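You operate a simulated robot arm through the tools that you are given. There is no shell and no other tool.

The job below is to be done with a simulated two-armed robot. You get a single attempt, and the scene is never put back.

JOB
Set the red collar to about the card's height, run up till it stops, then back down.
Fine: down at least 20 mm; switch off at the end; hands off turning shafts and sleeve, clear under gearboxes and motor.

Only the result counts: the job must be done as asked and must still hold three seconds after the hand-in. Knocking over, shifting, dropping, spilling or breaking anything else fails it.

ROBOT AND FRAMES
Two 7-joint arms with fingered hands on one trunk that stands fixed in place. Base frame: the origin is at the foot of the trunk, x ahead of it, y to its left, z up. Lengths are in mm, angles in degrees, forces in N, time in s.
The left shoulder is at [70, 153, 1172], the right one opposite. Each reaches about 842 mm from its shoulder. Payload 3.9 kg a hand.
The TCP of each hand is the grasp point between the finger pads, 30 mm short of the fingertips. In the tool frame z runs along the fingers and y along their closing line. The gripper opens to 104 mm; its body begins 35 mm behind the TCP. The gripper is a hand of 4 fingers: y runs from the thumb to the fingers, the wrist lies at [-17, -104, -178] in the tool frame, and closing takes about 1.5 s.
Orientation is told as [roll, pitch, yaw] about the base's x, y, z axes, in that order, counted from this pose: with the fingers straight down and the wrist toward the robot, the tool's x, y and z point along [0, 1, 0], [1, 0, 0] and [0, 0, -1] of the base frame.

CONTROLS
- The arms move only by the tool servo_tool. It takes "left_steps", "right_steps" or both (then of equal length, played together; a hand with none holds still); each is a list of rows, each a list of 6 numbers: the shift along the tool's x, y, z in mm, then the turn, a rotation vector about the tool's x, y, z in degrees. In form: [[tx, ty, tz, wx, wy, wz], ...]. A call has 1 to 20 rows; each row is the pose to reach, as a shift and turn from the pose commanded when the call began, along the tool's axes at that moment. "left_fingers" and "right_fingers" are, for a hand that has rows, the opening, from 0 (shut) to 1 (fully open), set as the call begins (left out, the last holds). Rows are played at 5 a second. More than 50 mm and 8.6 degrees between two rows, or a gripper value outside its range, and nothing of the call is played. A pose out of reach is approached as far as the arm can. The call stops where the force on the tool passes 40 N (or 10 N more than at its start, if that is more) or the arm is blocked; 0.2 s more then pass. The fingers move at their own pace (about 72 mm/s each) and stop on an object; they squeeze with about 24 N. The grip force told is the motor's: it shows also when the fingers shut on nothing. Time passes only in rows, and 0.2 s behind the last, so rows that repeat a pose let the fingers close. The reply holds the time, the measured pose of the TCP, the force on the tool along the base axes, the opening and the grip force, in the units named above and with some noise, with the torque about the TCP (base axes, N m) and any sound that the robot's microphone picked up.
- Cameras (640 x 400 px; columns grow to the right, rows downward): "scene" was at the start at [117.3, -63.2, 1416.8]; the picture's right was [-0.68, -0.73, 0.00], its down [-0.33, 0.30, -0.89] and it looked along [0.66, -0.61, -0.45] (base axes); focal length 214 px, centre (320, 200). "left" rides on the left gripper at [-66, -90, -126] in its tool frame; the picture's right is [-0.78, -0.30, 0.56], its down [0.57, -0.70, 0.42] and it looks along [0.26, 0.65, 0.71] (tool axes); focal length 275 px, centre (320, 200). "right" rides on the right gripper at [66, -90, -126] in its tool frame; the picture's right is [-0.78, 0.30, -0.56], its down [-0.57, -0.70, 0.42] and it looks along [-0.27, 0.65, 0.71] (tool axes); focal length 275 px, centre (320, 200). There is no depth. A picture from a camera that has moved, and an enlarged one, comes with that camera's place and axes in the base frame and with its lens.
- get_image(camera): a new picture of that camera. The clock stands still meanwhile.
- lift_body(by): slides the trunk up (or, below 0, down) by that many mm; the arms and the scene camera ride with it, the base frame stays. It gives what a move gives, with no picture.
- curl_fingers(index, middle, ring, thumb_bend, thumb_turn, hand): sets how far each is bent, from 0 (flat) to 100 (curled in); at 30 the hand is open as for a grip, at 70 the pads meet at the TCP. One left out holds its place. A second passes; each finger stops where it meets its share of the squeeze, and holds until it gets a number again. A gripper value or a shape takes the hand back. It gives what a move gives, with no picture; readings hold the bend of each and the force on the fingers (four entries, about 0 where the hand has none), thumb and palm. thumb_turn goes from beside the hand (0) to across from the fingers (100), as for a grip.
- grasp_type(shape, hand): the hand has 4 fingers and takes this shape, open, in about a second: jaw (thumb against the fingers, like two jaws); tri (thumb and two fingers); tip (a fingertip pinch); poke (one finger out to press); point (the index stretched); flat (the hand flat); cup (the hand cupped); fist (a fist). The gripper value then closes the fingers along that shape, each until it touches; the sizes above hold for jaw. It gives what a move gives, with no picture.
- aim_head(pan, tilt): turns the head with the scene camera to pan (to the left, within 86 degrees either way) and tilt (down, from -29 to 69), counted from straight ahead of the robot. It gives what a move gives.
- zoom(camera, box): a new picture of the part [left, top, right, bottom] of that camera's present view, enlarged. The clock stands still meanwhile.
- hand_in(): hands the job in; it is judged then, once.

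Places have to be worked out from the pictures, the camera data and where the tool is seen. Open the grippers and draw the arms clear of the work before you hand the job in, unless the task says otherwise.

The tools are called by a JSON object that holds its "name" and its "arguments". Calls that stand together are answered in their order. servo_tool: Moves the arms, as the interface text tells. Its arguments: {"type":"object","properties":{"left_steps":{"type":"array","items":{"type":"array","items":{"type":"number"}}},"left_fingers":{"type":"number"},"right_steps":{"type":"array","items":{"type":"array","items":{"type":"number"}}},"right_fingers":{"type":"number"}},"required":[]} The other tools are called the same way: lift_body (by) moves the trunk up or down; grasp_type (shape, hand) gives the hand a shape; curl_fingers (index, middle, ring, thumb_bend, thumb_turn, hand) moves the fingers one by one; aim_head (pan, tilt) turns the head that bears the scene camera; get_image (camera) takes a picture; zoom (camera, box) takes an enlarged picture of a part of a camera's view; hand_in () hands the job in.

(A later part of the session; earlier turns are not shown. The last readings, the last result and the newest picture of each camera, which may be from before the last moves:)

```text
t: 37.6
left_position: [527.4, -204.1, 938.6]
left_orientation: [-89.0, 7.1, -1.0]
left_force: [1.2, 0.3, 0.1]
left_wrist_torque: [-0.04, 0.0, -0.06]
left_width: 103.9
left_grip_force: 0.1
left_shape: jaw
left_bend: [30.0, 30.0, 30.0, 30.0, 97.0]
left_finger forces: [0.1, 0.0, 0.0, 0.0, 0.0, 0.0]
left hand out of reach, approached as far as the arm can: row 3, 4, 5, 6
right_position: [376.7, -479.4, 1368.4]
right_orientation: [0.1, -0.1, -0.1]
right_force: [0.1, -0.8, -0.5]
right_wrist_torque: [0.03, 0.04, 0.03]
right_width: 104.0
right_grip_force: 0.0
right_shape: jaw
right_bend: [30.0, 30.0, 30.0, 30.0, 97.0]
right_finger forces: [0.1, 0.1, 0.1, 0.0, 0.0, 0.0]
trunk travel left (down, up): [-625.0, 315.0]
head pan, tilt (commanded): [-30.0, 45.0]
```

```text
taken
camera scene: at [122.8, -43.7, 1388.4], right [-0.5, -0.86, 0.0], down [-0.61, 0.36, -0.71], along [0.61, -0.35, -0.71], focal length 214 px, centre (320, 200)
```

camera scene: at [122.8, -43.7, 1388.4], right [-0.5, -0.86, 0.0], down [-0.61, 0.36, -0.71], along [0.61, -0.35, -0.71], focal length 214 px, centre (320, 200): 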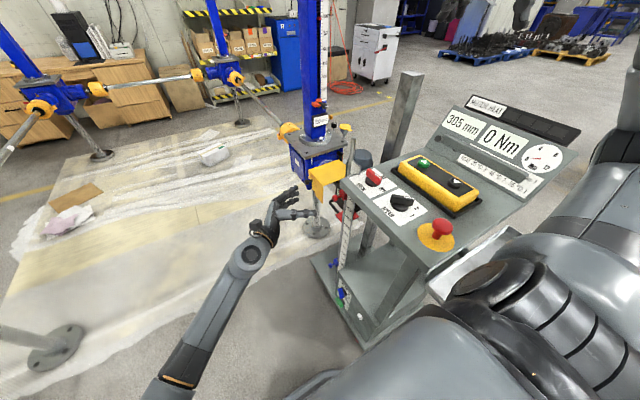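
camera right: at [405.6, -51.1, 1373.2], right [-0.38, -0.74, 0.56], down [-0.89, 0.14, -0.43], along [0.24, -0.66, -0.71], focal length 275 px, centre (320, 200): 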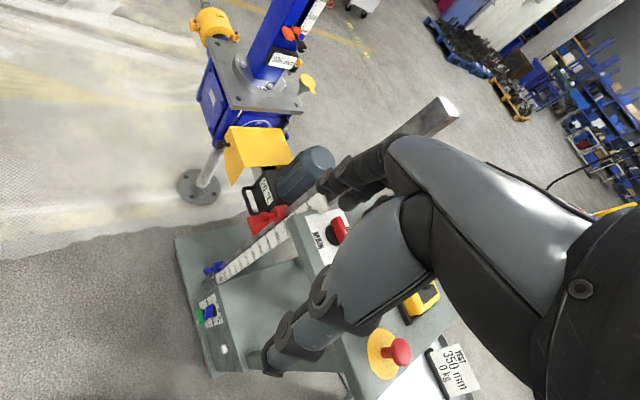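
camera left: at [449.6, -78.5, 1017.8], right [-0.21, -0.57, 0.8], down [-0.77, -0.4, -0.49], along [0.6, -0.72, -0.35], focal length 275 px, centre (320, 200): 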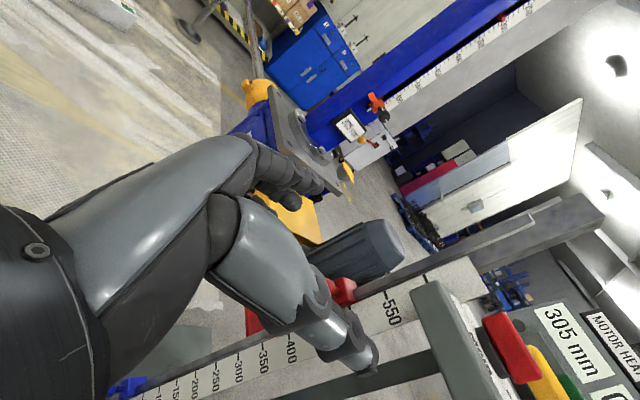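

The left arm runs out of reach at this trunk height, so I'll want the trunk lower. First the right arm must leave the desk/tray area: I'll lift it forward and to the left, high up.

{"name": "servo_tool", "arguments": {"right_steps": [[38, 12, -20, 0, 0, 0], [78, 25, -35, 0, 0, 0], [119, 38, -48, 0, 0, 0], [160, 51, -60, 0, 0, 0], [202, 64, -70, 0, 0, 0], [244, 78, -80, 0, 0, 0], [286, 92, -90, 0, 0, 0], [328, 105, -100, 0, 0, 0]]}}

{"name": "aim_head", "arguments": {"pan": -60, "tilt": 55}}

{"name": "get_image", "arguments": {"camera": "scene"}}

{"name": "get_image", "arguments": {"camera": "right"}}

```text
t: 39.4
left_position: [524.9, -205.5, 942.5]
left_orientation: [-89.2, 7.0, -1.2]
left_force: [-0.1, -0.9, 0.3]
left_wrist_torque: [-0.01, -0.01, 0.0]
left_width: 103.9
left_grip_force: 0.1
left_shape: jaw
left_bend: [30.0, 30.0, 30.0, 30.0, 97.0]
left_finger forces: [0.0, 0.0, 0.0, 0.1, 0.1, 0.0]
right_position: [469.0, -181.6, 1463.8]
right_orientation: [0.1, -0.3, -0.2]
right_force: [0.1, -0.1, 0.4]
right_wrist_torque: [0.0, -0.05, -0.04]
right_width: 103.9
right_grip_force: 0.1
right_shape: jaw
right_bend: [30.0, 30.0, 30.0, 30.0, 97.0]
right_finger forces: [0.0, 0.0, 0.0, 0.1, 0.1, 0.0]
right hand out of reach, approached as far as the arm can: row 8
trunk travel left (down, up): [-625.0, 315.0]
head pan, tilt (commanded): [-30.0, 45.0]
```

```text
t: 40.3
left_position: [525.9, -203.8, 941.2]
left_orientation: [-89.3, 6.9, -1.1]
left_force: [0.9, 1.2, -0.1]
left_wrist_torque: [-0.01, 0.02, 0.0]
left_width: 103.6
left_grip_force: 0.0
left_shape: jaw
left_bend: [30.0, 30.0, 30.0, 30.0, 97.0]
left_finger forces: [0.0, 0.1, 0.1, 0.1, 0.1, 0.0]
right_position: [469.7, -180.6, 1462.1]
right_orientation: [0.0, -0.2, -0.1]
right_force: [0.0, -0.7, 0.5]
right_wrist_torque: [0.01, 0.02, -0.05]
right_width: 104.1
right_grip_force: 0.0
right_shape: jaw
right_bend: [30.0, 30.0, 30.0, 30.0, 97.0]
right_finger forces: [0.0, 0.0, 0.0, 0.0, 0.1, 0.1]
trunk travel left (down, up): [-625.0, 315.0]
head pan, tilt (commanded): [-60.0, 55.0]
```

```text
taken
camera scene: at [86.7, -63.3, 1375.3], right [-0.87, -0.5, 0.0], down [-0.41, 0.71, -0.57], along [0.29, -0.5, -0.82], focal length 214 px, centre (320, 200)
```

scene: 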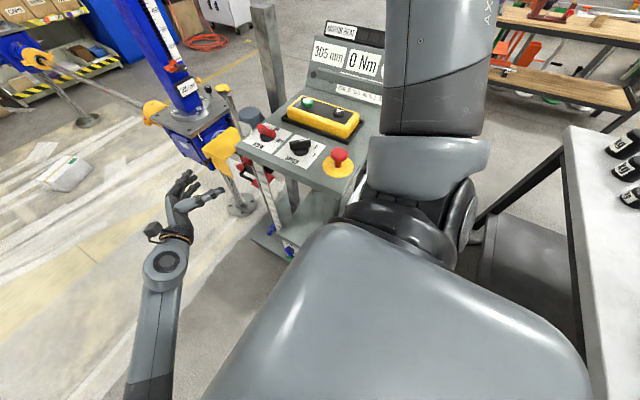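

```text
taken
camera right: at [380.6, -113.0, 1586.6], right [0.29, -0.78, 0.56], down [-0.7, -0.57, -0.43], along [0.65, -0.27, -0.71], focal length 275 px, centre (320, 200)
```

right: 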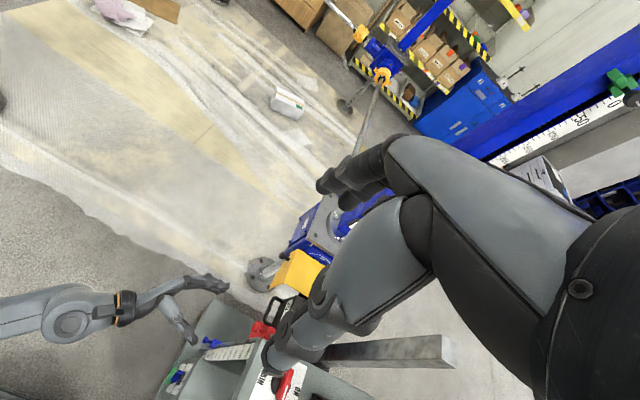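

What I took for an elbow is actually the shoulder housing, and both elbows are raised, so lowering the trunk is clear of the tray. I'll lower it by 200 mm, in two parts.

{"name": "lift_body", "arguments": {"by": -100}}

{"name": "lift_body", "arguments": {"by": -100}}

{"name": "aim_head", "arguments": {"pan": -35, "tilt": 40}}

{"name": "get_image", "arguments": {"camera": "scene"}}

{"name": "get_image", "arguments": {"camera": "left"}}

```text
t: 41.6
left_position: [526.4, -204.5, 842.0]
left_orientation: [-89.3, 6.9, -1.0]
left_force: [-0.4, 0.3, -0.3]
left_wrist_torque: [0.03, 0.01, 0.0]
left_width: 104.1
left_grip_force: 0.1
left_shape: jaw
left_bend: [30.0, 30.0, 30.0, 30.0, 97.0]
left_finger forces: [0.1, 0.0, 0.0, 0.0, 0.2, 0.1]
right_position: [469.9, -180.3, 1363.0]
right_orientation: [0.0, -0.3, 0.0]
right_force: [-0.7, -0.7, -0.5]
right_wrist_torque: [0.02, -0.01, -0.03]
right_width: 103.8
right_grip_force: 0.1
right_shape: jaw
right_bend: [30.0, 30.0, 30.0, 30.0, 97.0]
right_finger forces: [0.0, 0.1, 0.0, 0.1, 0.1, 0.0]
trunk travel left (down, up): [-525.0, 415.0]
head pan, tilt (commanded): [-60.0, 55.0]
```

```text
t: 43.0
left_position: [525.4, -204.3, 741.8]
left_orientation: [-89.3, 6.9, -1.2]
left_force: [-0.6, 0.3, 0.1]
left_wrist_torque: [-0.01, 0.01, 0.0]
left_width: 104.2
left_grip_force: 0.1
left_shape: jaw
left_bend: [30.0, 30.0, 30.0, 30.0, 97.0]
left_finger forces: [0.0, 0.2, 0.0, 0.1, 0.0, 0.0]
right_position: [468.8, -179.3, 1262.7]
right_orientation: [0.1, -0.4, -0.1]
right_force: [-0.4, 0.3, 0.0]
right_wrist_torque: [-0.02, -0.02, 0.0]
right_width: 103.9
right_grip_force: 0.1
right_shape: jaw
right_bend: [30.0, 30.0, 30.0, 30.0, 97.0]
right_finger forces: [0.1, 0.0, 0.1, 0.1, 0.0, 0.1]
trunk travel left (down, up): [-425.0, 515.0]
head pan, tilt (commanded): [-60.0, 55.0]
```

```text
t: 43.9
left_position: [524.9, -203.9, 741.6]
left_orientation: [-89.2, 6.9, -1.1]
left_force: [0.0, -0.3, 0.6]
left_wrist_torque: [0.01, 0.01, 0.0]
left_width: 103.9
left_grip_force: 0.0
left_shape: jaw
left_bend: [30.0, 30.0, 30.0, 30.0, 97.0]
left_finger forces: [0.0, 0.1, 0.0, 0.1, 0.1, 0.0]
right_position: [469.7, -180.5, 1262.1]
right_orientation: [0.0, -0.2, -0.1]
right_force: [0.7, -0.3, 0.1]
right_wrist_torque: [0.02, -0.01, 0.0]
right_width: 104.1
right_grip_force: 0.0
right_shape: jaw
right_bend: [30.0, 30.0, 30.0, 30.0, 97.0]
right_finger forces: [0.0, 0.0, 0.0, 0.1, 0.1, 0.1]
trunk travel left (down, up): [-425.0, 515.0]
head pan, tilt (commanded): [-35.0, 40.0]
```

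```text
taken
camera scene: at [119.5, -49.7, 1196.0], right [-0.57, -0.82, 0.0], down [-0.53, 0.37, -0.77], along [0.63, -0.44, -0.64], focal length 214 px, centre (320, 200)
```

scene: 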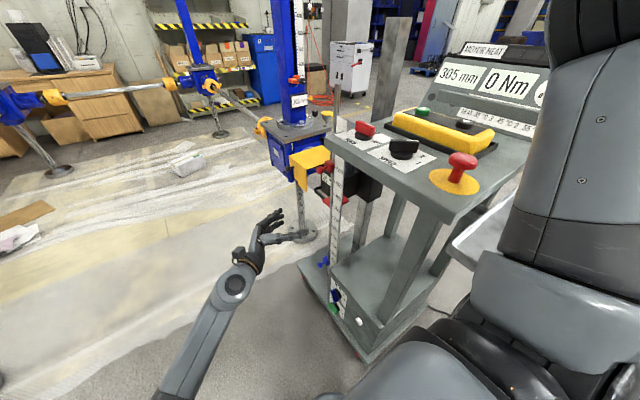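

```text
taken
camera left: at [447.1, -77.3, 819.6], right [-0.21, -0.56, 0.8], down [-0.77, -0.4, -0.49], along [0.6, -0.72, -0.35], focal length 275 px, centre (320, 200)
```

left: 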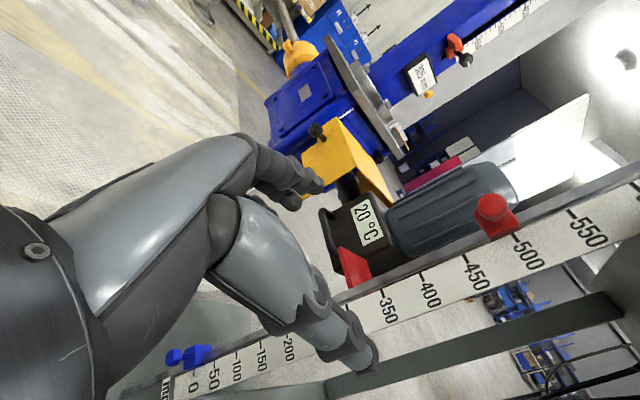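

Now a level view of the ruler, red flag plate and red collar. Zooming to read them.

{"name": "zoom", "arguments": {"camera": "left", "box": [320, 160, 560, 340]}}

{"name": "zoom", "arguments": {"camera": "scene", "box": [290, 120, 390, 260]}}

{"name": "zoom", "arguments": {"camera": "left", "box": [150, 320, 260, 400]}}

```text
2.22 times, centred on (440, 250) of left
camera zoom: at [447.1, -77.3, 819.6], right [-0.21, -0.56, 0.8], down [-0.77, -0.4, -0.49], along [0.6, -0.72, -0.35], focal length 612 px, centre (53, 89)
```

zoom: 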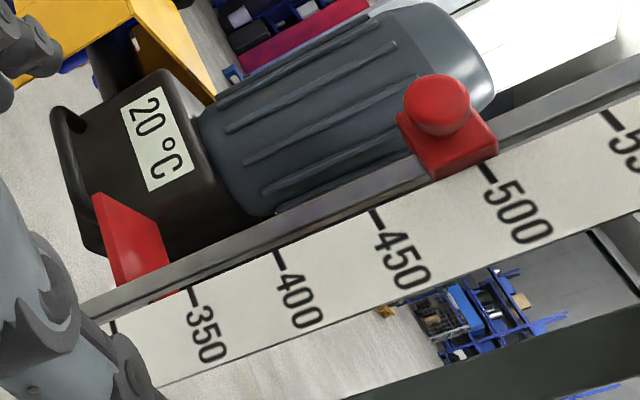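

```text
2.86 times, centred on (340, 190) of scene
camera zoom: at [119.5, -49.7, 1196.0], right [-0.57, -0.82, 0.0], down [-0.53, 0.37, -0.77], along [0.63, -0.44, -0.64], focal length 613 px, centre (263, 229)
```

zoom: 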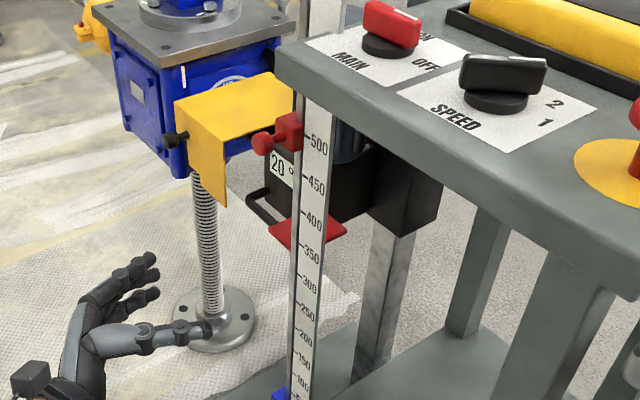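

```text
5.00 times, centred on (205, 360) of left
camera zoom: at [447.1, -77.3, 819.6], right [-0.21, -0.56, 0.8], down [-0.77, -0.4, -0.49], along [0.6, -0.72, -0.35], focal length 1376 px, centre (895, -600)
```

zoom: 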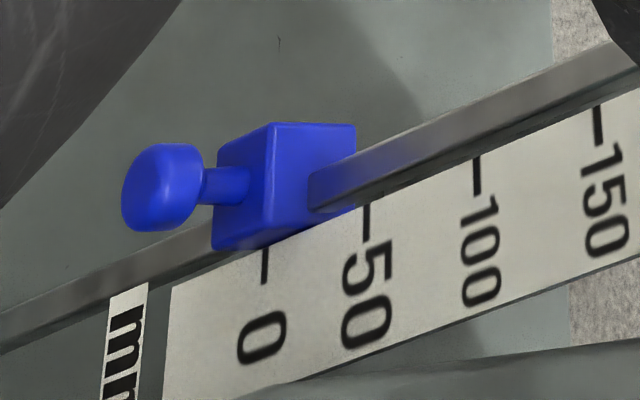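

The flag plate sits at ~305, the collar block at ~490, the knob ball at about [565.5,-360,857]. I'll raise the left hand to knob height, squared up, about 95 mm in front of it.

{"name": "servo_tool", "arguments": {"left_steps": [[-37, 9, 10, 0, 0, 2.5], [-75, 18, 25, 0, 0, 5], [-114, 27, 40, 0, 0, 7], [-114, 27, 52, 0, 0, 7]]}}

{"name": "get_image", "arguments": {"camera": "left"}}

{"name": "zoom", "arguments": {"camera": "scene", "box": [240, 100, 400, 240]}}

```text
t: 44.9
left_position: [566.0, -258.5, 851.3]
left_orientation: [-89.4, -0.2, -1.2]
left_force: [0.4, -0.4, 0.2]
left_wrist_torque: [-0.02, -0.02, 0.03]
left_width: 103.9
left_grip_force: 0.0
left_shape: jaw
left_bend: [30.0, 30.0, 30.0, 30.0, 97.0]
left_finger forces: [0.1, 0.0, 0.0, 0.0, 0.0, 0.0]
right_position: [469.2, -180.5, 1262.1]
right_orientation: [0.1, -0.3, -0.1]
right_force: [0.8, -0.1, 0.0]
right_wrist_torque: [-0.01, 0.01, 0.01]
right_width: 103.9
right_grip_force: 0.1
right_shape: jaw
right_bend: [30.0, 30.0, 30.0, 30.0, 97.0]
right_finger forces: [0.0, 0.1, 0.0, 0.0, 0.0, 0.1]
trunk travel left (down, up): [-425.0, 515.0]
head pan, tilt (commanded): [-35.0, 40.0]
```

```text
taken
camera left: at [478.2, -131.4, 918.9], right [-0.31, -0.56, 0.77], down [-0.71, -0.4, -0.58], along [0.63, -0.72, -0.27], focal length 275 px, centre (320, 200)
```

left: 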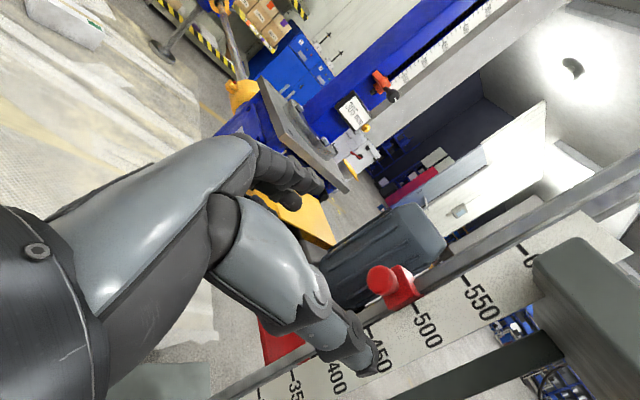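

```text
2.86 times, centred on (320, 170) of scene
camera zoom: at [119.5, -49.9, 1196.0], right [-0.57, -0.82, 0.0], down [-0.53, 0.37, -0.77], along [0.63, -0.44, -0.64], focal length 613 px, centre (320, 286)
```

zoom: 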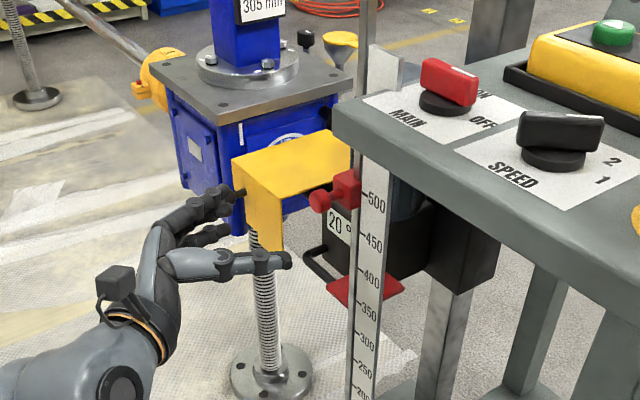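

The knob is almost on the tool axis, a few mm high. I'll raise 6 mm and advance slowly to about y=-338 with the hand open.

{"name": "servo_tool", "arguments": {"left_steps": [[-6, 0, 20, 0, 0, 0], [-6, 0, 40, 0, 0, 0], [-6, 0, 60, 0, 0, 0], [-6, 0, 80, 0, 0, 0]]}}

{"name": "get_image", "arguments": {"camera": "left"}}

{"name": "zoom", "arguments": {"camera": "scene", "box": [280, 120, 360, 190]}}

```text
t: 45.9
left_position: [562.5, -339.0, 855.5]
left_orientation: [-89.2, 0.1, -1.2]
left_force: [-0.5, -0.6, 0.2]
left_wrist_torque: [0.0, 0.02, 0.01]
left_width: 103.7
left_grip_force: 0.1
left_shape: jaw
left_bend: [30.0, 30.0, 30.0, 30.0, 97.0]
left_finger forces: [0.0, 0.0, 0.1, 0.0, 0.0, 0.0]
right_position: [468.6, -181.1, 1262.8]
right_orientation: [0.1, -0.4, -0.1]
right_force: [-0.9, -0.5, -0.4]
right_wrist_torque: [0.01, -0.01, -0.04]
right_width: 104.2
right_grip_force: 0.1
right_shape: jaw
right_bend: [30.0, 30.0, 30.0, 30.0, 97.0]
right_finger forces: [0.1, 0.0, 0.0, 0.0, 0.0, 0.1]
trunk travel left (down, up): [-425.0, 515.0]
head pan, tilt (commanded): [-35.0, 40.0]
```

```text
taken
camera left: at [475.9, -212.1, 923.6], right [-0.31, -0.56, 0.77], down [-0.71, -0.4, -0.58], along [0.63, -0.72, -0.27], focal length 275 px, centre (320, 200)
```

left: 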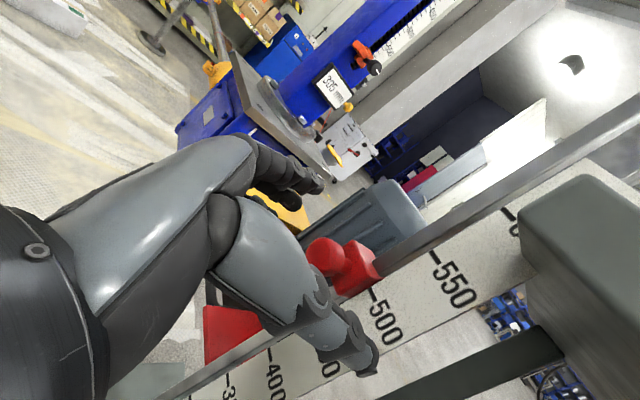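

```text
5.71 times, centred on (320, 155) of scene
camera zoom: at [119.5, -50.3, 1196.0], right [-0.57, -0.82, 0.0], down [-0.53, 0.37, -0.77], along [0.63, -0.44, -0.64], focal length 1226 px, centre (320, 457)
```

zoom: 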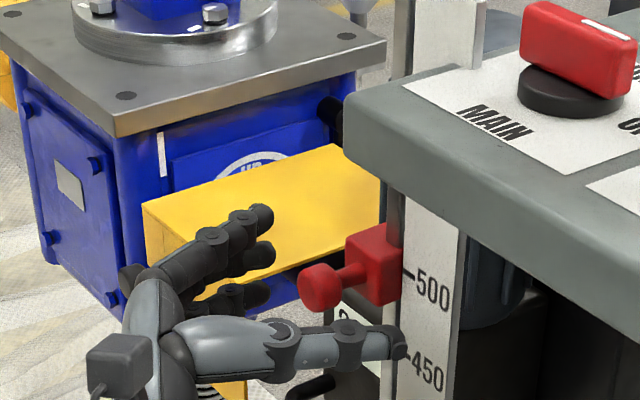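

Ball is centred on the tool axis, ~20 mm ahead. I'll advance 8 mm more and close the fingers on it.

{"name": "servo_tool", "arguments": {"left_steps": [[0, 0, 4, 0, 0, 0], [0, 0, 8, 0, 0, 0]]}}

{"name": "servo_tool", "arguments": {"left_steps": [[0, 0, 0, 0, 0, 0], [0, 0, 0, 0, 0, 0], [0, 0, 0, 0, 0, 0], [0, 0, 0, 0, 0, 0], [0, 0, 0, 0, 0, 0], [0, 0, 0, 0, 0, 0], [0, 0, 0, 0, 0, 0], [0, 0, 0, 0, 0, 0]], "left_fingers": 0}}

{"name": "get_image", "arguments": {"camera": "left"}}

{"name": "zoom", "arguments": {"camera": "scene", "box": [280, 120, 360, 190]}}

```text
t: 46.5
left_position: [563.4, -346.6, 855.2]
left_orientation: [-89.3, 0.0, -1.1]
left_force: [-0.1, -0.3, 0.1]
left_wrist_torque: [0.01, 0.04, 0.0]
left_width: 103.9
left_grip_force: 0.0
left_shape: jaw
left_bend: [30.0, 30.0, 30.0, 30.0, 97.0]
left_finger forces: [0.0, 0.0, 0.0, 0.0, 0.0, 0.0]
right_position: [470.0, -179.9, 1263.2]
right_orientation: [-0.1, -0.3, -0.1]
right_force: [0.8, 0.2, 0.5]
right_wrist_torque: [0.05, 0.05, 0.01]
right_width: 104.1
right_grip_force: 0.1
right_shape: jaw
right_bend: [30.0, 30.0, 30.0, 30.0, 97.0]
right_finger forces: [0.0, 0.1, 0.1, 0.1, 0.1, 0.1]
trunk travel left (down, up): [-425.0, 515.0]
head pan, tilt (commanded): [-35.0, 40.0]
```

```text
t: 48.3
left_position: [562.1, -348.5, 854.3]
left_orientation: [-89.2, -0.1, -1.3]
left_force: [-4.5, -10.1, 0.1]
left_wrist_torque: [-0.03, -0.01, -0.04]
left_width: 13.0
left_grip_force: 24.6
left_shape: jaw
left_bend: [72.0, 69.0, 70.0, 75.0, 100.0]
left_finger forces: [11.3, 5.1, 0.1, 0.0, 21.7, 0.0]
right_position: [469.4, -181.8, 1262.4]
right_orientation: [0.1, -0.4, -0.1]
right_force: [-0.1, 0.8, -0.1]
right_wrist_torque: [0.02, -0.02, 0.03]
right_width: 104.0
right_grip_force: 0.0
right_shape: jaw
right_bend: [30.0, 30.0, 30.0, 30.0, 97.0]
right_finger forces: [0.1, 0.1, 0.0, 0.0, 0.1, 0.0]
trunk travel left (down, up): [-425.0, 515.0]
head pan, tilt (commanded): [-35.0, 40.0]
```

```text
taken
camera left: at [474.9, -220.9, 923.7], right [-0.31, -0.56, 0.77], down [-0.71, -0.4, -0.58], along [0.63, -0.72, -0.27], focal length 275 px, centre (320, 200)
```

left: 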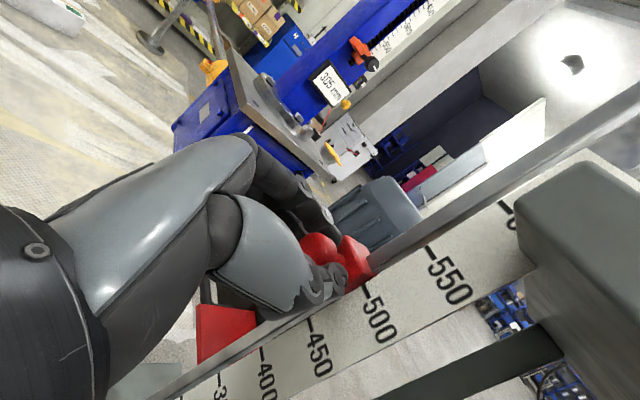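

```text
5.71 times, centred on (320, 155) of scene
camera zoom: at [118.6, -51.6, 1196.0], right [-0.58, -0.82, 0.0], down [-0.53, 0.37, -0.77], along [0.63, -0.44, -0.64], focal length 1226 px, centre (320, 457)
```

zoom: 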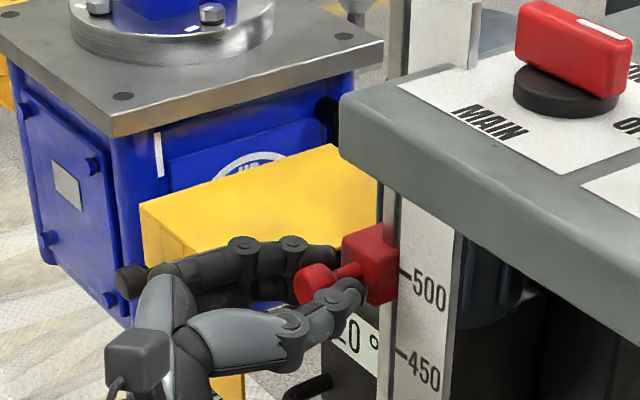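

The hand has closed on the knob's stem (grip 24.6 N). I'll try sliding down 20 mm.

{"name": "servo_tool", "arguments": {"left_steps": [[5, 0, 0, 0, 0, 0], [10, 0, 0, 0, 0, 0], [15, 0, 0, 0, 0, 0], [20, 0, 0, 0, 0, 0]]}}

{"name": "zoom", "arguments": {"camera": "scene", "box": [280, 120, 360, 190]}}

```text
t: 49.3
left_position: [561.0, -348.1, 836.1]
left_orientation: [-89.2, -0.2, -1.3]
left_force: [-2.6, -14.2, 4.7]
left_wrist_torque: [-0.03, 0.01, -0.07]
left_width: 12.4
left_grip_force: 23.8
left_shape: jaw
left_bend: [72.0, 71.0, 70.0, 75.0, 100.0]
left_finger forces: [14.4, 3.7, 0.0, 0.1, 21.0, 0.0]
right_position: [467.9, -181.9, 1262.6]
right_orientation: [0.2, -0.3, 0.0]
right_force: [-0.8, 0.6, -0.5]
right_wrist_torque: [-0.01, 0.01, 0.03]
right_width: 103.9
right_grip_force: 0.1
right_shape: jaw
right_bend: [30.0, 30.0, 30.0, 30.0, 97.0]
right_finger forces: [0.0, 0.1, 0.0, 0.1, 0.0, 0.0]
trunk travel left (down, up): [-425.0, 515.0]
head pan, tilt (commanded): [-35.0, 40.0]
```

```text
5.71 times, centred on (320, 155) of scene
camera zoom: at [118.4, -52.0, 1196.0], right [-0.57, -0.82, 0.0], down [-0.53, 0.37, -0.77], along [0.63, -0.44, -0.64], focal length 1226 px, centre (320, 457)
```

zoom: 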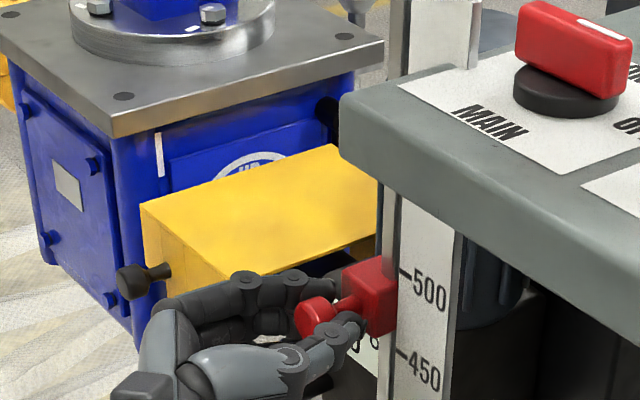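

It slides with little friction. Continuing down about 100 mm more, then I'll check the reading.

{"name": "servo_tool", "arguments": {"left_steps": [[12, 0, 0, 0, 0, 0], [24, 0, 0, 0, 0, 0], [36, 0, 0, 0, 0, 0], [48, 0, 0, 0, 0, 0], [60, 0, 0, 0, 0, 0], [72, 0, 0, 0, 0, 0], [84, 0, 0, 0, 0, 0], [96, 0, 0, 0, 0, 0], [108, 0, 0, 0, 0, 0]]}}

{"name": "get_image", "arguments": {"camera": "left"}}

{"name": "zoom", "arguments": {"camera": "scene", "box": [280, 130, 380, 240]}}

```text
t: 51.3
left_position: [561.8, -347.6, 726.9]
left_orientation: [-89.2, -0.2, -1.3]
left_force: [-3.5, -21.7, 3.0]
left_wrist_torque: [-0.07, 0.03, -0.07]
left_width: 12.0
left_grip_force: 24.1
left_shape: jaw
left_bend: [72.0, 71.0, 70.0, 75.0, 100.0]
left_finger forces: [15.5, 5.0, 0.0, 0.0, 21.8, 0.0]
right_position: [469.1, -183.9, 1261.3]
right_orientation: [0.2, -0.2, 0.0]
right_force: [0.4, 0.9, 0.6]
right_wrist_torque: [-0.05, -0.01, 0.01]
right_width: 104.1
right_grip_force: 0.0
right_shape: jaw
right_bend: [30.0, 30.0, 30.0, 30.0, 97.0]
right_finger forces: [0.0, 0.1, 0.1, 0.0, 0.0, 0.0]
trunk travel left (down, up): [-425.0, 515.0]
head pan, tilt (commanded): [-35.0, 40.0]
```

```text
taken
camera left: at [474.7, -220.0, 794.8], right [-0.31, -0.56, 0.77], down [-0.71, -0.4, -0.58], along [0.63, -0.72, -0.27], focal length 275 px, centre (320, 200)
```

left: 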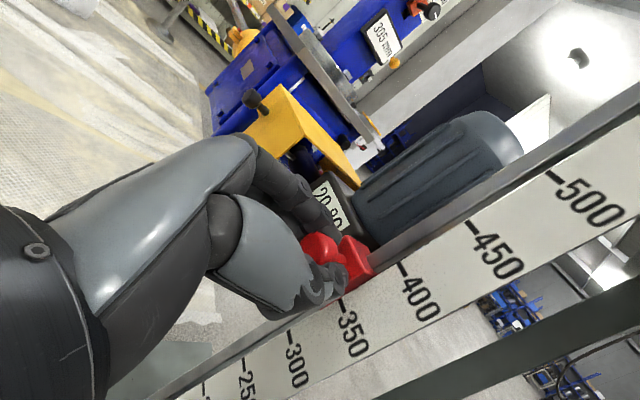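

```text
3.64 times, centred on (330, 185) of scene
camera zoom: at [118.5, -53.2, 1196.0], right [-0.58, -0.82, 0.0], down [-0.52, 0.37, -0.77], along [0.63, -0.44, -0.64], focal length 780 px, centre (284, 254)
```

zoom: 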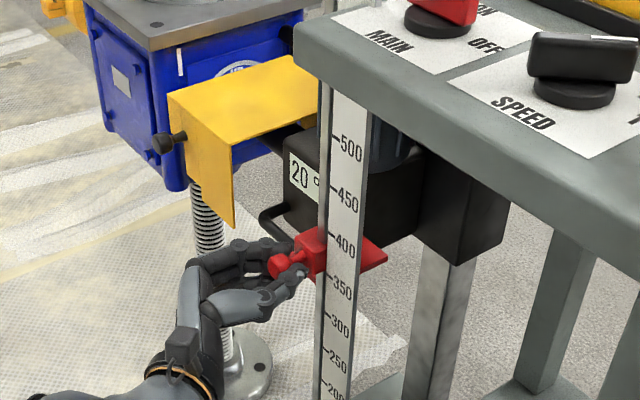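

The collar is now near ~370. I'll zoom the left view to read it precisely.

{"name": "zoom", "arguments": {"camera": "left", "box": [280, 210, 440, 350]}}

{"name": "zoom", "arguments": {"camera": "scene", "box": [310, 170, 350, 215]}}

```text
2.86 times, centred on (360, 280) of left
camera zoom: at [474.7, -220.0, 794.8], right [-0.31, -0.56, 0.77], down [-0.71, -0.4, -0.58], along [0.63, -0.72, -0.27], focal length 786 px, centre (206, -29)
```

zoom: 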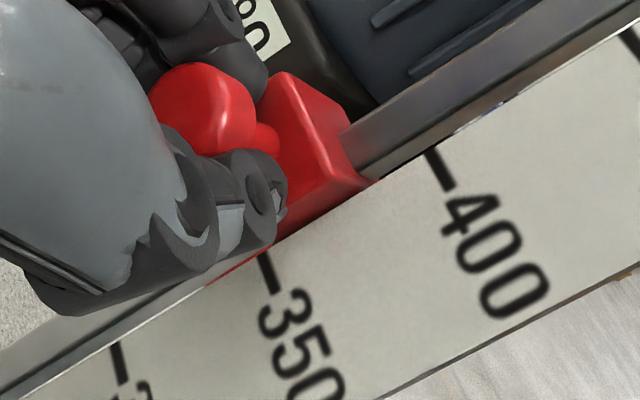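

```text
8.89 times, centred on (330, 192) of scene
camera zoom: at [118.5, -53.2, 1196.0], right [-0.58, -0.82, 0.0], down [-0.52, 0.37, -0.77], along [0.63, -0.44, -0.64], focal length 1906 px, centre (231, 267)
```

zoom: 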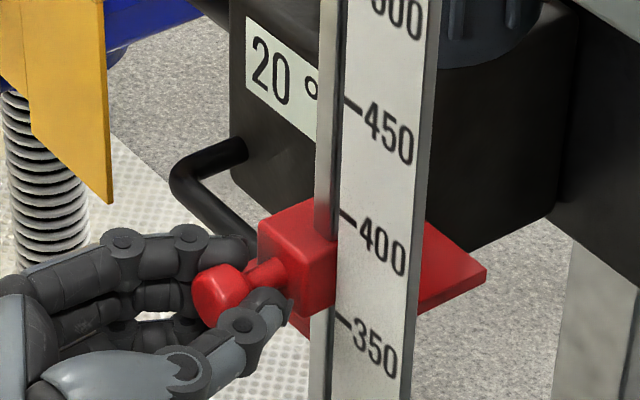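

Estimates put the collar at about 365 mm now. I'll go down 15 mm more, then loosen the fingers part way and back out to check with a level view.

{"name": "servo_tool", "arguments": {"left_steps": [[5, 0, 0, 0, 0, 0], [10, 0, 0, 0, 0, 0], [15, 0, 0, 0, 0, 0], [15, 0, 0, 0, 0, 0]]}}

{"name": "servo_tool", "arguments": {"left_steps": [[0, 0, 0, 0, 0, 0], [0, 0, 0, 0, 0, 0], [0, 0, 0, 0, 0, 0], [0, 0, 0, 0, 0, 0], [0, 0, 0, 0, 0, 0]], "left_fingers": 0.6}}

{"name": "get_image", "arguments": {"camera": "left"}}

```text
t: 52.3
left_position: [561.8, -347.4, 711.9]
left_orientation: [-89.2, -0.1, -1.3]
left_force: [-5.7, -23.0, 3.6]
left_wrist_torque: [-0.03, -0.01, -0.07]
left_width: 11.8
left_grip_force: 24.6
left_shape: jaw
left_bend: [72.0, 71.0, 70.0, 75.0, 100.0]
left_finger forces: [15.3, 4.9, 0.0, 0.1, 22.2, 0.0]
right_position: [467.7, -183.1, 1262.7]
right_orientation: [0.2, -0.2, -0.1]
right_force: [-0.6, -0.5, 0.3]
right_wrist_torque: [0.02, -0.01, 0.02]
right_width: 103.9
right_grip_force: 0.0
right_shape: jaw
right_bend: [30.0, 30.0, 30.0, 30.0, 97.0]
right_finger forces: [0.1, 0.0, 0.0, 0.1, 0.0, 0.0]
trunk travel left (down, up): [-425.0, 515.0]
head pan, tilt (commanded): [-35.0, 40.0]
```

```text
t: 53.5
left_position: [563.4, -344.7, 711.5]
left_orientation: [-89.1, 0.1, -1.1]
left_force: [-0.1, 0.0, 0.1]
left_wrist_torque: [-0.01, 0.02, -0.01]
left_width: 62.1
left_grip_force: 0.0
left_shape: jaw
left_bend: [73.0, 41.0, 37.0, 64.0, 99.0]
left_finger forces: [0.0, 0.1, 0.0, 0.1, 0.0, 0.1]
right_position: [468.9, -181.9, 1262.4]
right_orientation: [0.1, -0.3, 0.0]
right_force: [0.6, -0.9, -0.4]
right_wrist_torque: [0.05, 0.0, 0.01]
right_width: 103.7
right_grip_force: 0.0
right_shape: jaw
right_bend: [30.0, 30.0, 30.0, 30.0, 97.0]
right_finger forces: [0.1, 0.0, 0.0, 0.0, 0.0, 0.0]
trunk travel left (down, up): [-425.0, 515.0]
head pan, tilt (commanded): [-35.0, 40.0]
```

```text
taken
camera left: at [476.4, -218.0, 779.9], right [-0.31, -0.56, 0.77], down [-0.71, -0.4, -0.58], along [0.63, -0.72, -0.27], focal length 275 px, centre (320, 200)
```

left: 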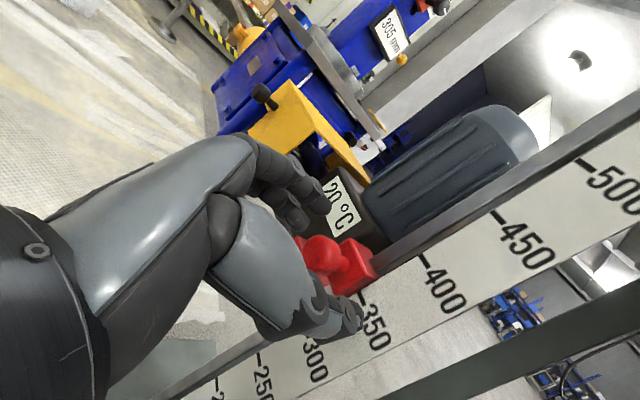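

Index and thumb bends still read high; I'll give them more time to open before backing out.

{"name": "servo_tool", "arguments": {"left_steps": [[0, 0, 0, 0, 0, 0], [0, 0, 0, 0, 0, 0], [0, 0, 0, 0, 0, 0], [0, 0, 0, 0, 0, 0]], "left_fingers": 0.7}}

{"name": "zoom", "arguments": {"camera": "scene", "box": [290, 160, 350, 230]}}

{"name": "zoom", "arguments": {"camera": "left", "box": [260, 200, 420, 340]}}

```text
t: 54.5
left_position: [563.1, -345.8, 711.9]
left_orientation: [-89.2, -0.1, -1.2]
left_force: [0.5, -0.2, -0.5]
left_wrist_torque: [0.0, 0.0, -0.02]
left_width: 72.5
left_grip_force: 0.0
left_shape: jaw
left_bend: [27.0, 37.0, 34.0, 57.0, 99.0]
left_finger forces: [0.0, 0.0, 0.0, 0.0, 0.0, 0.0]
right_position: [469.7, -180.9, 1261.8]
right_orientation: [0.0, -0.3, -0.1]
right_force: [1.0, 0.7, 0.2]
right_wrist_torque: [0.0, -0.02, 0.01]
right_width: 103.8
right_grip_force: 0.1
right_shape: jaw
right_bend: [30.0, 30.0, 30.0, 30.0, 97.0]
right_finger forces: [0.1, 0.0, 0.1, 0.0, 0.0, 0.0]
trunk travel left (down, up): [-425.0, 515.0]
head pan, tilt (commanded): [-35.0, 40.0]
```

```text
5.71 times, centred on (320, 195) of scene
camera zoom: at [119.6, -50.2, 1196.0], right [-0.57, -0.82, 0.0], down [-0.53, 0.37, -0.77], along [0.63, -0.44, -0.64], focal length 1226 px, centre (320, 229)
```

zoom: 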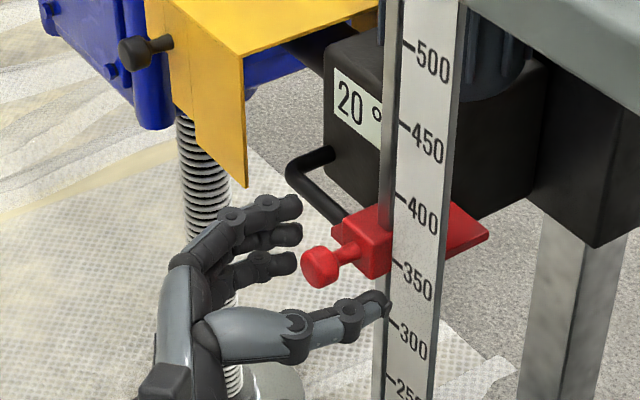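

```text
2.86 times, centred on (340, 270) of left
camera zoom: at [476.2, -218.1, 780.1], right [-0.31, -0.56, 0.77], down [-0.71, -0.4, -0.58], along [0.63, -0.72, -0.27], focal length 786 px, centre (263, 0)
```

zoom: 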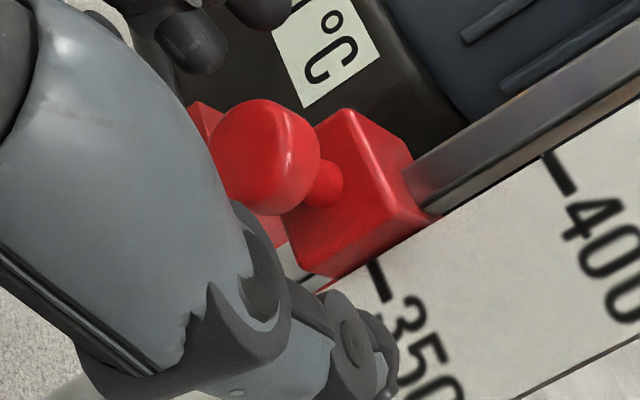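

Fingers are free. Backing the hand straight out, then lowering it so its camera is level with the collar.

{"name": "servo_tool", "arguments": {"left_steps": [[0, 0, -25, 0, 0, 0], [0, 0, -50, 0, 0, 0], [0, 0, -80, 0, 0, 0], [0, 0, -110, 0, 0, 0], [25, 0, -120, 0, 0, 0], [50, 0, -120, 0, 0, 0], [70, 0, -120, 0, 0, 0]]}}

{"name": "get_image", "arguments": {"camera": "left"}}

{"name": "zoom", "arguments": {"camera": "left", "box": [320, 200, 480, 320]}}

```text
t: 56.1
left_position: [566.3, -224.0, 643.7]
left_orientation: [-89.3, -0.1, -1.2]
left_force: [0.5, -0.3, 0.0]
left_wrist_torque: [0.02, 0.0, 0.02]
left_width: 72.5
left_grip_force: 0.0
left_shape: jaw
left_bend: [27.0, 37.0, 34.0, 57.0, 99.0]
left_finger forces: [0.0, 0.0, 0.0, 0.1, 0.0, 0.0]
right_position: [468.2, -181.5, 1261.4]
right_orientation: [0.0, -0.3, 0.0]
right_force: [-0.3, -0.6, -0.2]
right_wrist_torque: [-0.01, 0.0, 0.01]
right_width: 104.0
right_grip_force: 0.1
right_shape: jaw
right_bend: [30.0, 30.0, 30.0, 30.0, 97.0]
right_finger forces: [0.1, 0.0, 0.0, 0.0, 0.0, 0.0]
trunk travel left (down, up): [-425.0, 515.0]
head pan, tilt (commanded): [-35.0, 40.0]
```

```text
taken
camera left: at [479.2, -96.8, 711.1], right [-0.31, -0.56, 0.77], down [-0.71, -0.4, -0.58], along [0.63, -0.72, -0.27], focal length 275 px, centre (320, 200)
```

left: 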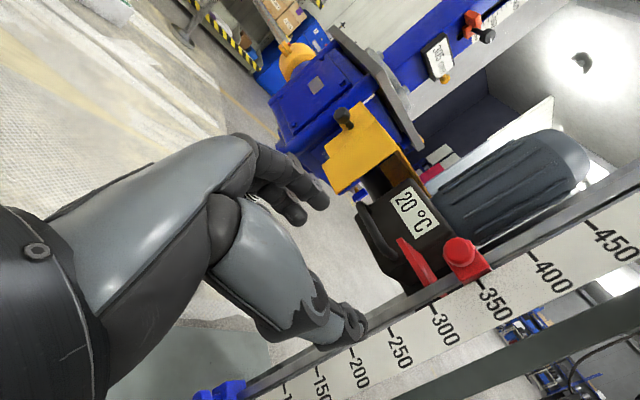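

```text
3.33 times, centred on (400, 260) of left
camera zoom: at [479.2, -96.8, 711.1], right [-0.31, -0.56, 0.77], down [-0.71, -0.4, -0.58], along [0.63, -0.72, -0.27], focal length 918 px, centre (53, 0)
```

zoom: 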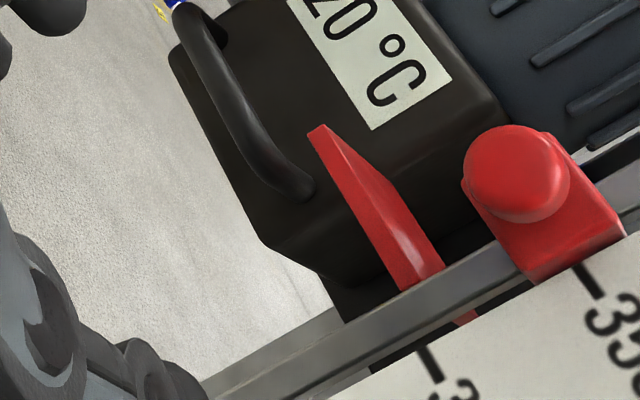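

A level view: the block's centre is around 347 on the ruler. Zooming tighter to confirm.

{"name": "zoom", "arguments": {"camera": "left", "box": [430, 230, 520, 300]}}

{"name": "zoom", "arguments": {"camera": "scene", "box": [310, 170, 350, 215]}}

```text
5.71 times, centred on (475, 265) of left
camera zoom: at [479.2, -96.8, 711.1], right [-0.31, -0.56, 0.77], down [-0.71, -0.4, -0.58], along [0.63, -0.72, -0.27], focal length 1573 px, centre (-566, -171)
```

zoom: 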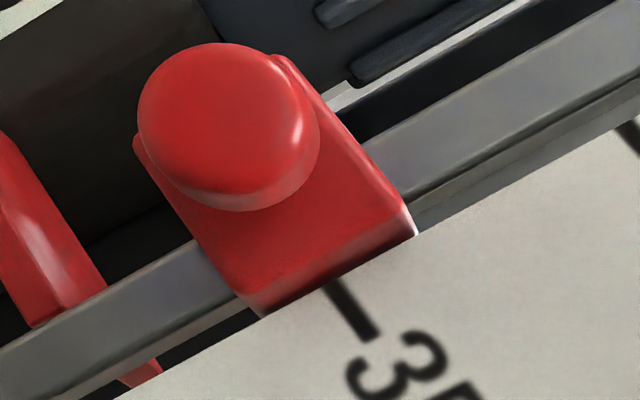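

```text
8.89 times, centred on (330, 192) of scene
camera zoom: at [119.8, -50.3, 1196.0], right [-0.57, -0.82, 0.0], down [-0.53, 0.37, -0.77], along [0.63, -0.44, -0.64], focal length 1906 px, centre (231, 267)
```

zoom: 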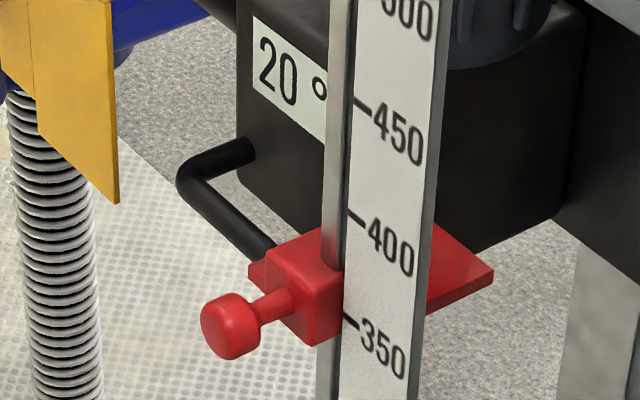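

The collar's centre now reads about 351 mm at level view, which matches the 350 card. Now I withdraw the left arm to its own side, then raise the trunk back for the right arm to work the desk.

{"name": "servo_tool", "arguments": {"left_steps": [[-11, -16, -36, 0, 0, 0], [-22, -32, -72, 0, 0, 0], [-33, -48, -108, 0, 0, 0], [-44, -64, -144, 0, 0, 0], [-55, -80, -180, 0, 0, 0], [-66, -96, -216, 0, 0, 0], [-77, -112, -252, 0, 0, 0], [-88, -128, -288, 0, 0, 0], [-99, -144, -324, 0, 0, 0]]}}

{"name": "lift_body", "arguments": {"by": 200}}

{"name": "get_image", "arguments": {"camera": "scene"}}

{"name": "zoom", "arguments": {"camera": "scene", "box": [290, 100, 480, 260]}}

```text
t: 58.1
left_position: [427.8, 103.2, 747.2]
left_orientation: [-89.4, 0.0, -1.3]
left_force: [-0.1, -0.3, -1.0]
left_wrist_torque: [-0.02, -0.01, 0.01]
left_width: 72.4
left_grip_force: 0.0
left_shape: jaw
left_bend: [27.0, 37.0, 34.0, 57.0, 99.0]
left_finger forces: [0.0, 0.1, 0.0, 0.0, 0.0, 0.0]
right_position: [469.1, -180.2, 1262.2]
right_orientation: [-0.1, -0.3, 0.0]
right_force: [0.0, -0.3, -0.4]
right_wrist_torque: [-0.01, -0.01, 0.03]
right_width: 104.0
right_grip_force: 0.1
right_shape: jaw
right_bend: [30.0, 30.0, 30.0, 30.0, 97.0]
right_finger forces: [0.0, 0.0, 0.1, 0.1, 0.0, 0.0]
trunk travel left (down, up): [-425.0, 515.0]
head pan, tilt (commanded): [-35.0, 40.0]
```

```text
t: 60.2
left_position: [429.5, 102.0, 946.1]
left_orientation: [-89.3, -0.2, -1.2]
left_force: [0.3, 0.2, 0.1]
left_wrist_torque: [0.02, -0.01, 0.0]
left_width: 72.7
left_grip_force: 0.1
left_shape: jaw
left_bend: [27.0, 37.0, 34.0, 57.0, 99.0]
left_finger forces: [0.0, 0.0, 0.0, 0.0, 0.0, 0.0]
right_position: [469.1, -180.4, 1462.5]
right_orientation: [-0.1, -0.3, -0.1]
right_force: [0.4, 0.7, -0.5]
right_wrist_torque: [-0.03, -0.03, -0.02]
right_width: 103.9
right_grip_force: 0.0
right_shape: jaw
right_bend: [30.0, 30.0, 30.0, 30.0, 97.0]
right_finger forces: [0.0, 0.0, 0.0, 0.1, 0.0, 0.1]
trunk travel left (down, up): [-625.0, 315.0]
head pan, tilt (commanded): [-35.0, 40.0]
```

```text
taken
camera scene: at [119.7, -49.9, 1396.0], right [-0.57, -0.82, 0.0], down [-0.53, 0.37, -0.77], along [0.63, -0.44, -0.64], focal length 214 px, centre (320, 200)
```

scene: 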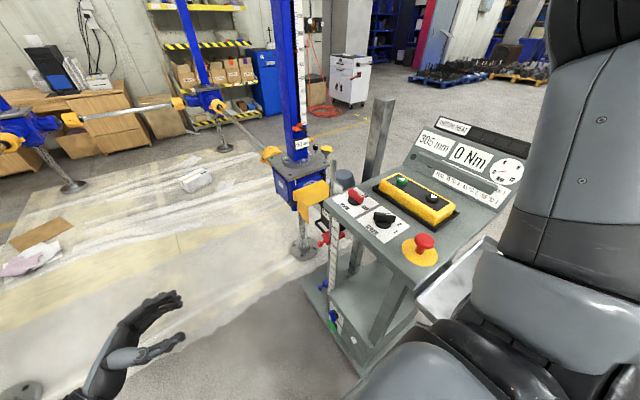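

```text
2.50 times, centred on (385, 180) of scene
camera zoom: at [119.7, -49.9, 1396.0], right [-0.57, -0.82, 0.0], down [-0.53, 0.37, -0.77], along [0.63, -0.44, -0.64], focal length 536 px, centre (158, 250)
```

zoom: 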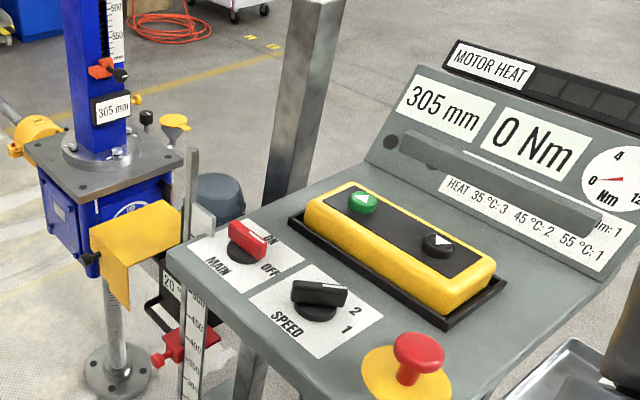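

Now to the MAIN switch: it stands at about [461,-414,1003]. I turn the right hand (fingers down, yaw about -88) and bring it above the desk to look at the switch.

{"name": "servo_tool", "arguments": {"right_steps": [[-10, 0, 10, 0, 0, 8], [-22, 0, 25, 0, 0, 16], [-36, 0, 45, 0, 0, 24], [-52, 0, 65, 0, 0, 32], [-68, 0, 85, 0, 0, 40], [-85, 0, 105, 0, 0, 48], [-102, 0, 125, 0, 0, 56], [-119, 0, 145, 0, 0, 64], [-136, 0, 165, 0, 0, 72], [-153, 0, 185, 0, 0, 80], [-170, 0, 205, 0, 0, 88]]}}

{"name": "get_image", "arguments": {"camera": "right"}}

{"name": "get_image", "arguments": {"camera": "scene"}}

```text
t: 62.6
left_position: [429.8, 102.2, 948.0]
left_orientation: [-89.3, -0.1, -1.1]
left_force: [-0.4, 0.0, 0.1]
left_wrist_torque: [0.02, 0.0, -0.01]
left_width: 72.3
left_grip_force: 0.0
left_shape: jaw
left_bend: [27.0, 37.0, 34.0, 57.0, 99.0]
left_finger forces: [0.1, 0.0, 0.0, 0.0, 0.0, 0.0]
right_position: [471.2, -351.0, 1257.5]
right_orientation: [0.2, 0.0, -88.2]
right_force: [0.6, -0.3, -0.3]
right_wrist_torque: [0.03, 0.01, 0.02]
right_width: 103.6
right_grip_force: 0.0
right_shape: jaw
right_bend: [30.0, 30.0, 30.0, 30.0, 97.0]
right_finger forces: [0.0, 0.0, 0.0, 0.0, 0.0, 0.1]
trunk travel left (down, up): [-625.0, 315.0]
head pan, tilt (commanded): [-35.0, 40.0]
```

```text
taken
camera right: at [533.8, -258.3, 1381.8], right [-0.77, -0.32, 0.55], down [-0.59, 0.68, -0.43], along [-0.24, -0.66, -0.72], focal length 275 px, centre (320, 200)
```

right: 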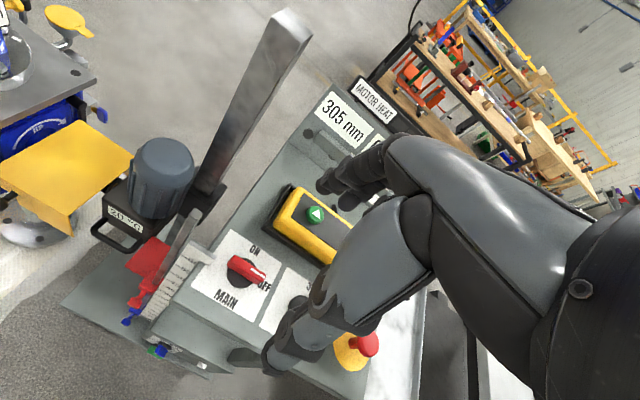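

```text
taken
camera scene: at [120.4, -50.6, 1395.9], right [-0.57, -0.82, 0.0], down [-0.53, 0.37, -0.77], along [0.63, -0.44, -0.64], focal length 214 px, centre (320, 200)
```

scene: 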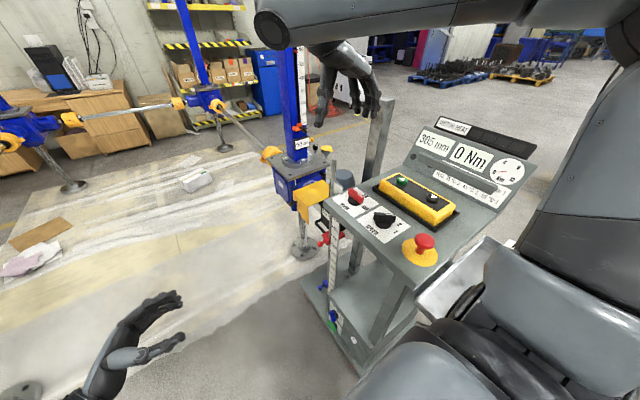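

The switch position [461,-413,1003] is confirmed by this camera. Zooming in on the switch to see the handle's shape.

{"name": "zoom", "arguments": {"camera": "right", "box": [190, 220, 310, 320]}}

{"name": "zoom", "arguments": {"camera": "scene", "box": [330, 170, 410, 230]}}

```text
4.00 times, centred on (250, 270) of right
camera zoom: at [533.8, -258.3, 1381.8], right [-0.77, -0.32, 0.55], down [-0.59, 0.68, -0.43], along [-0.24, -0.66, -0.72], focal length 1101 px, centre (600, -80)
```

zoom: 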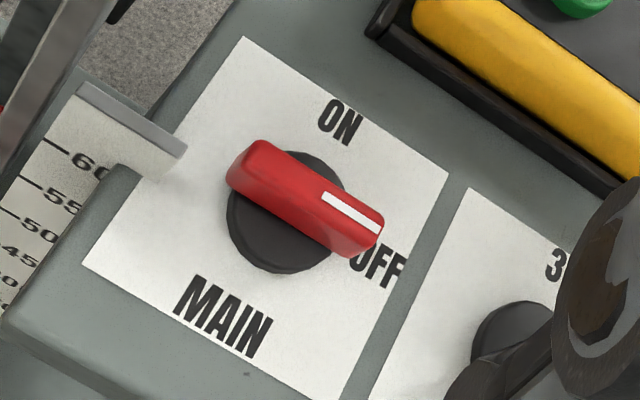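

```text
6.67 times, centred on (370, 200) of scene
camera zoom: at [120.4, -50.6, 1395.9], right [-0.57, -0.82, 0.0], down [-0.53, 0.37, -0.77], along [0.63, -0.44, -0.64], focal length 1430 px, centre (-13, 200)
```

zoom: 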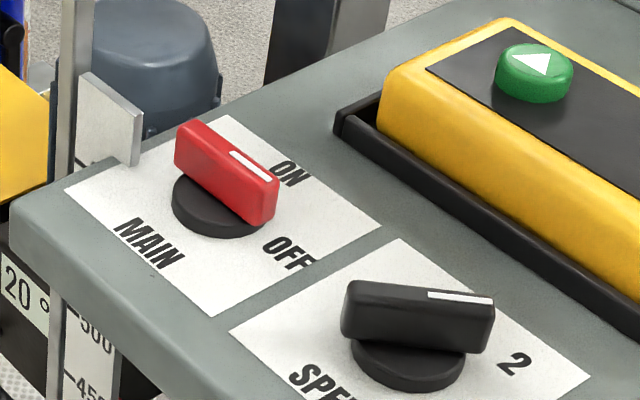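

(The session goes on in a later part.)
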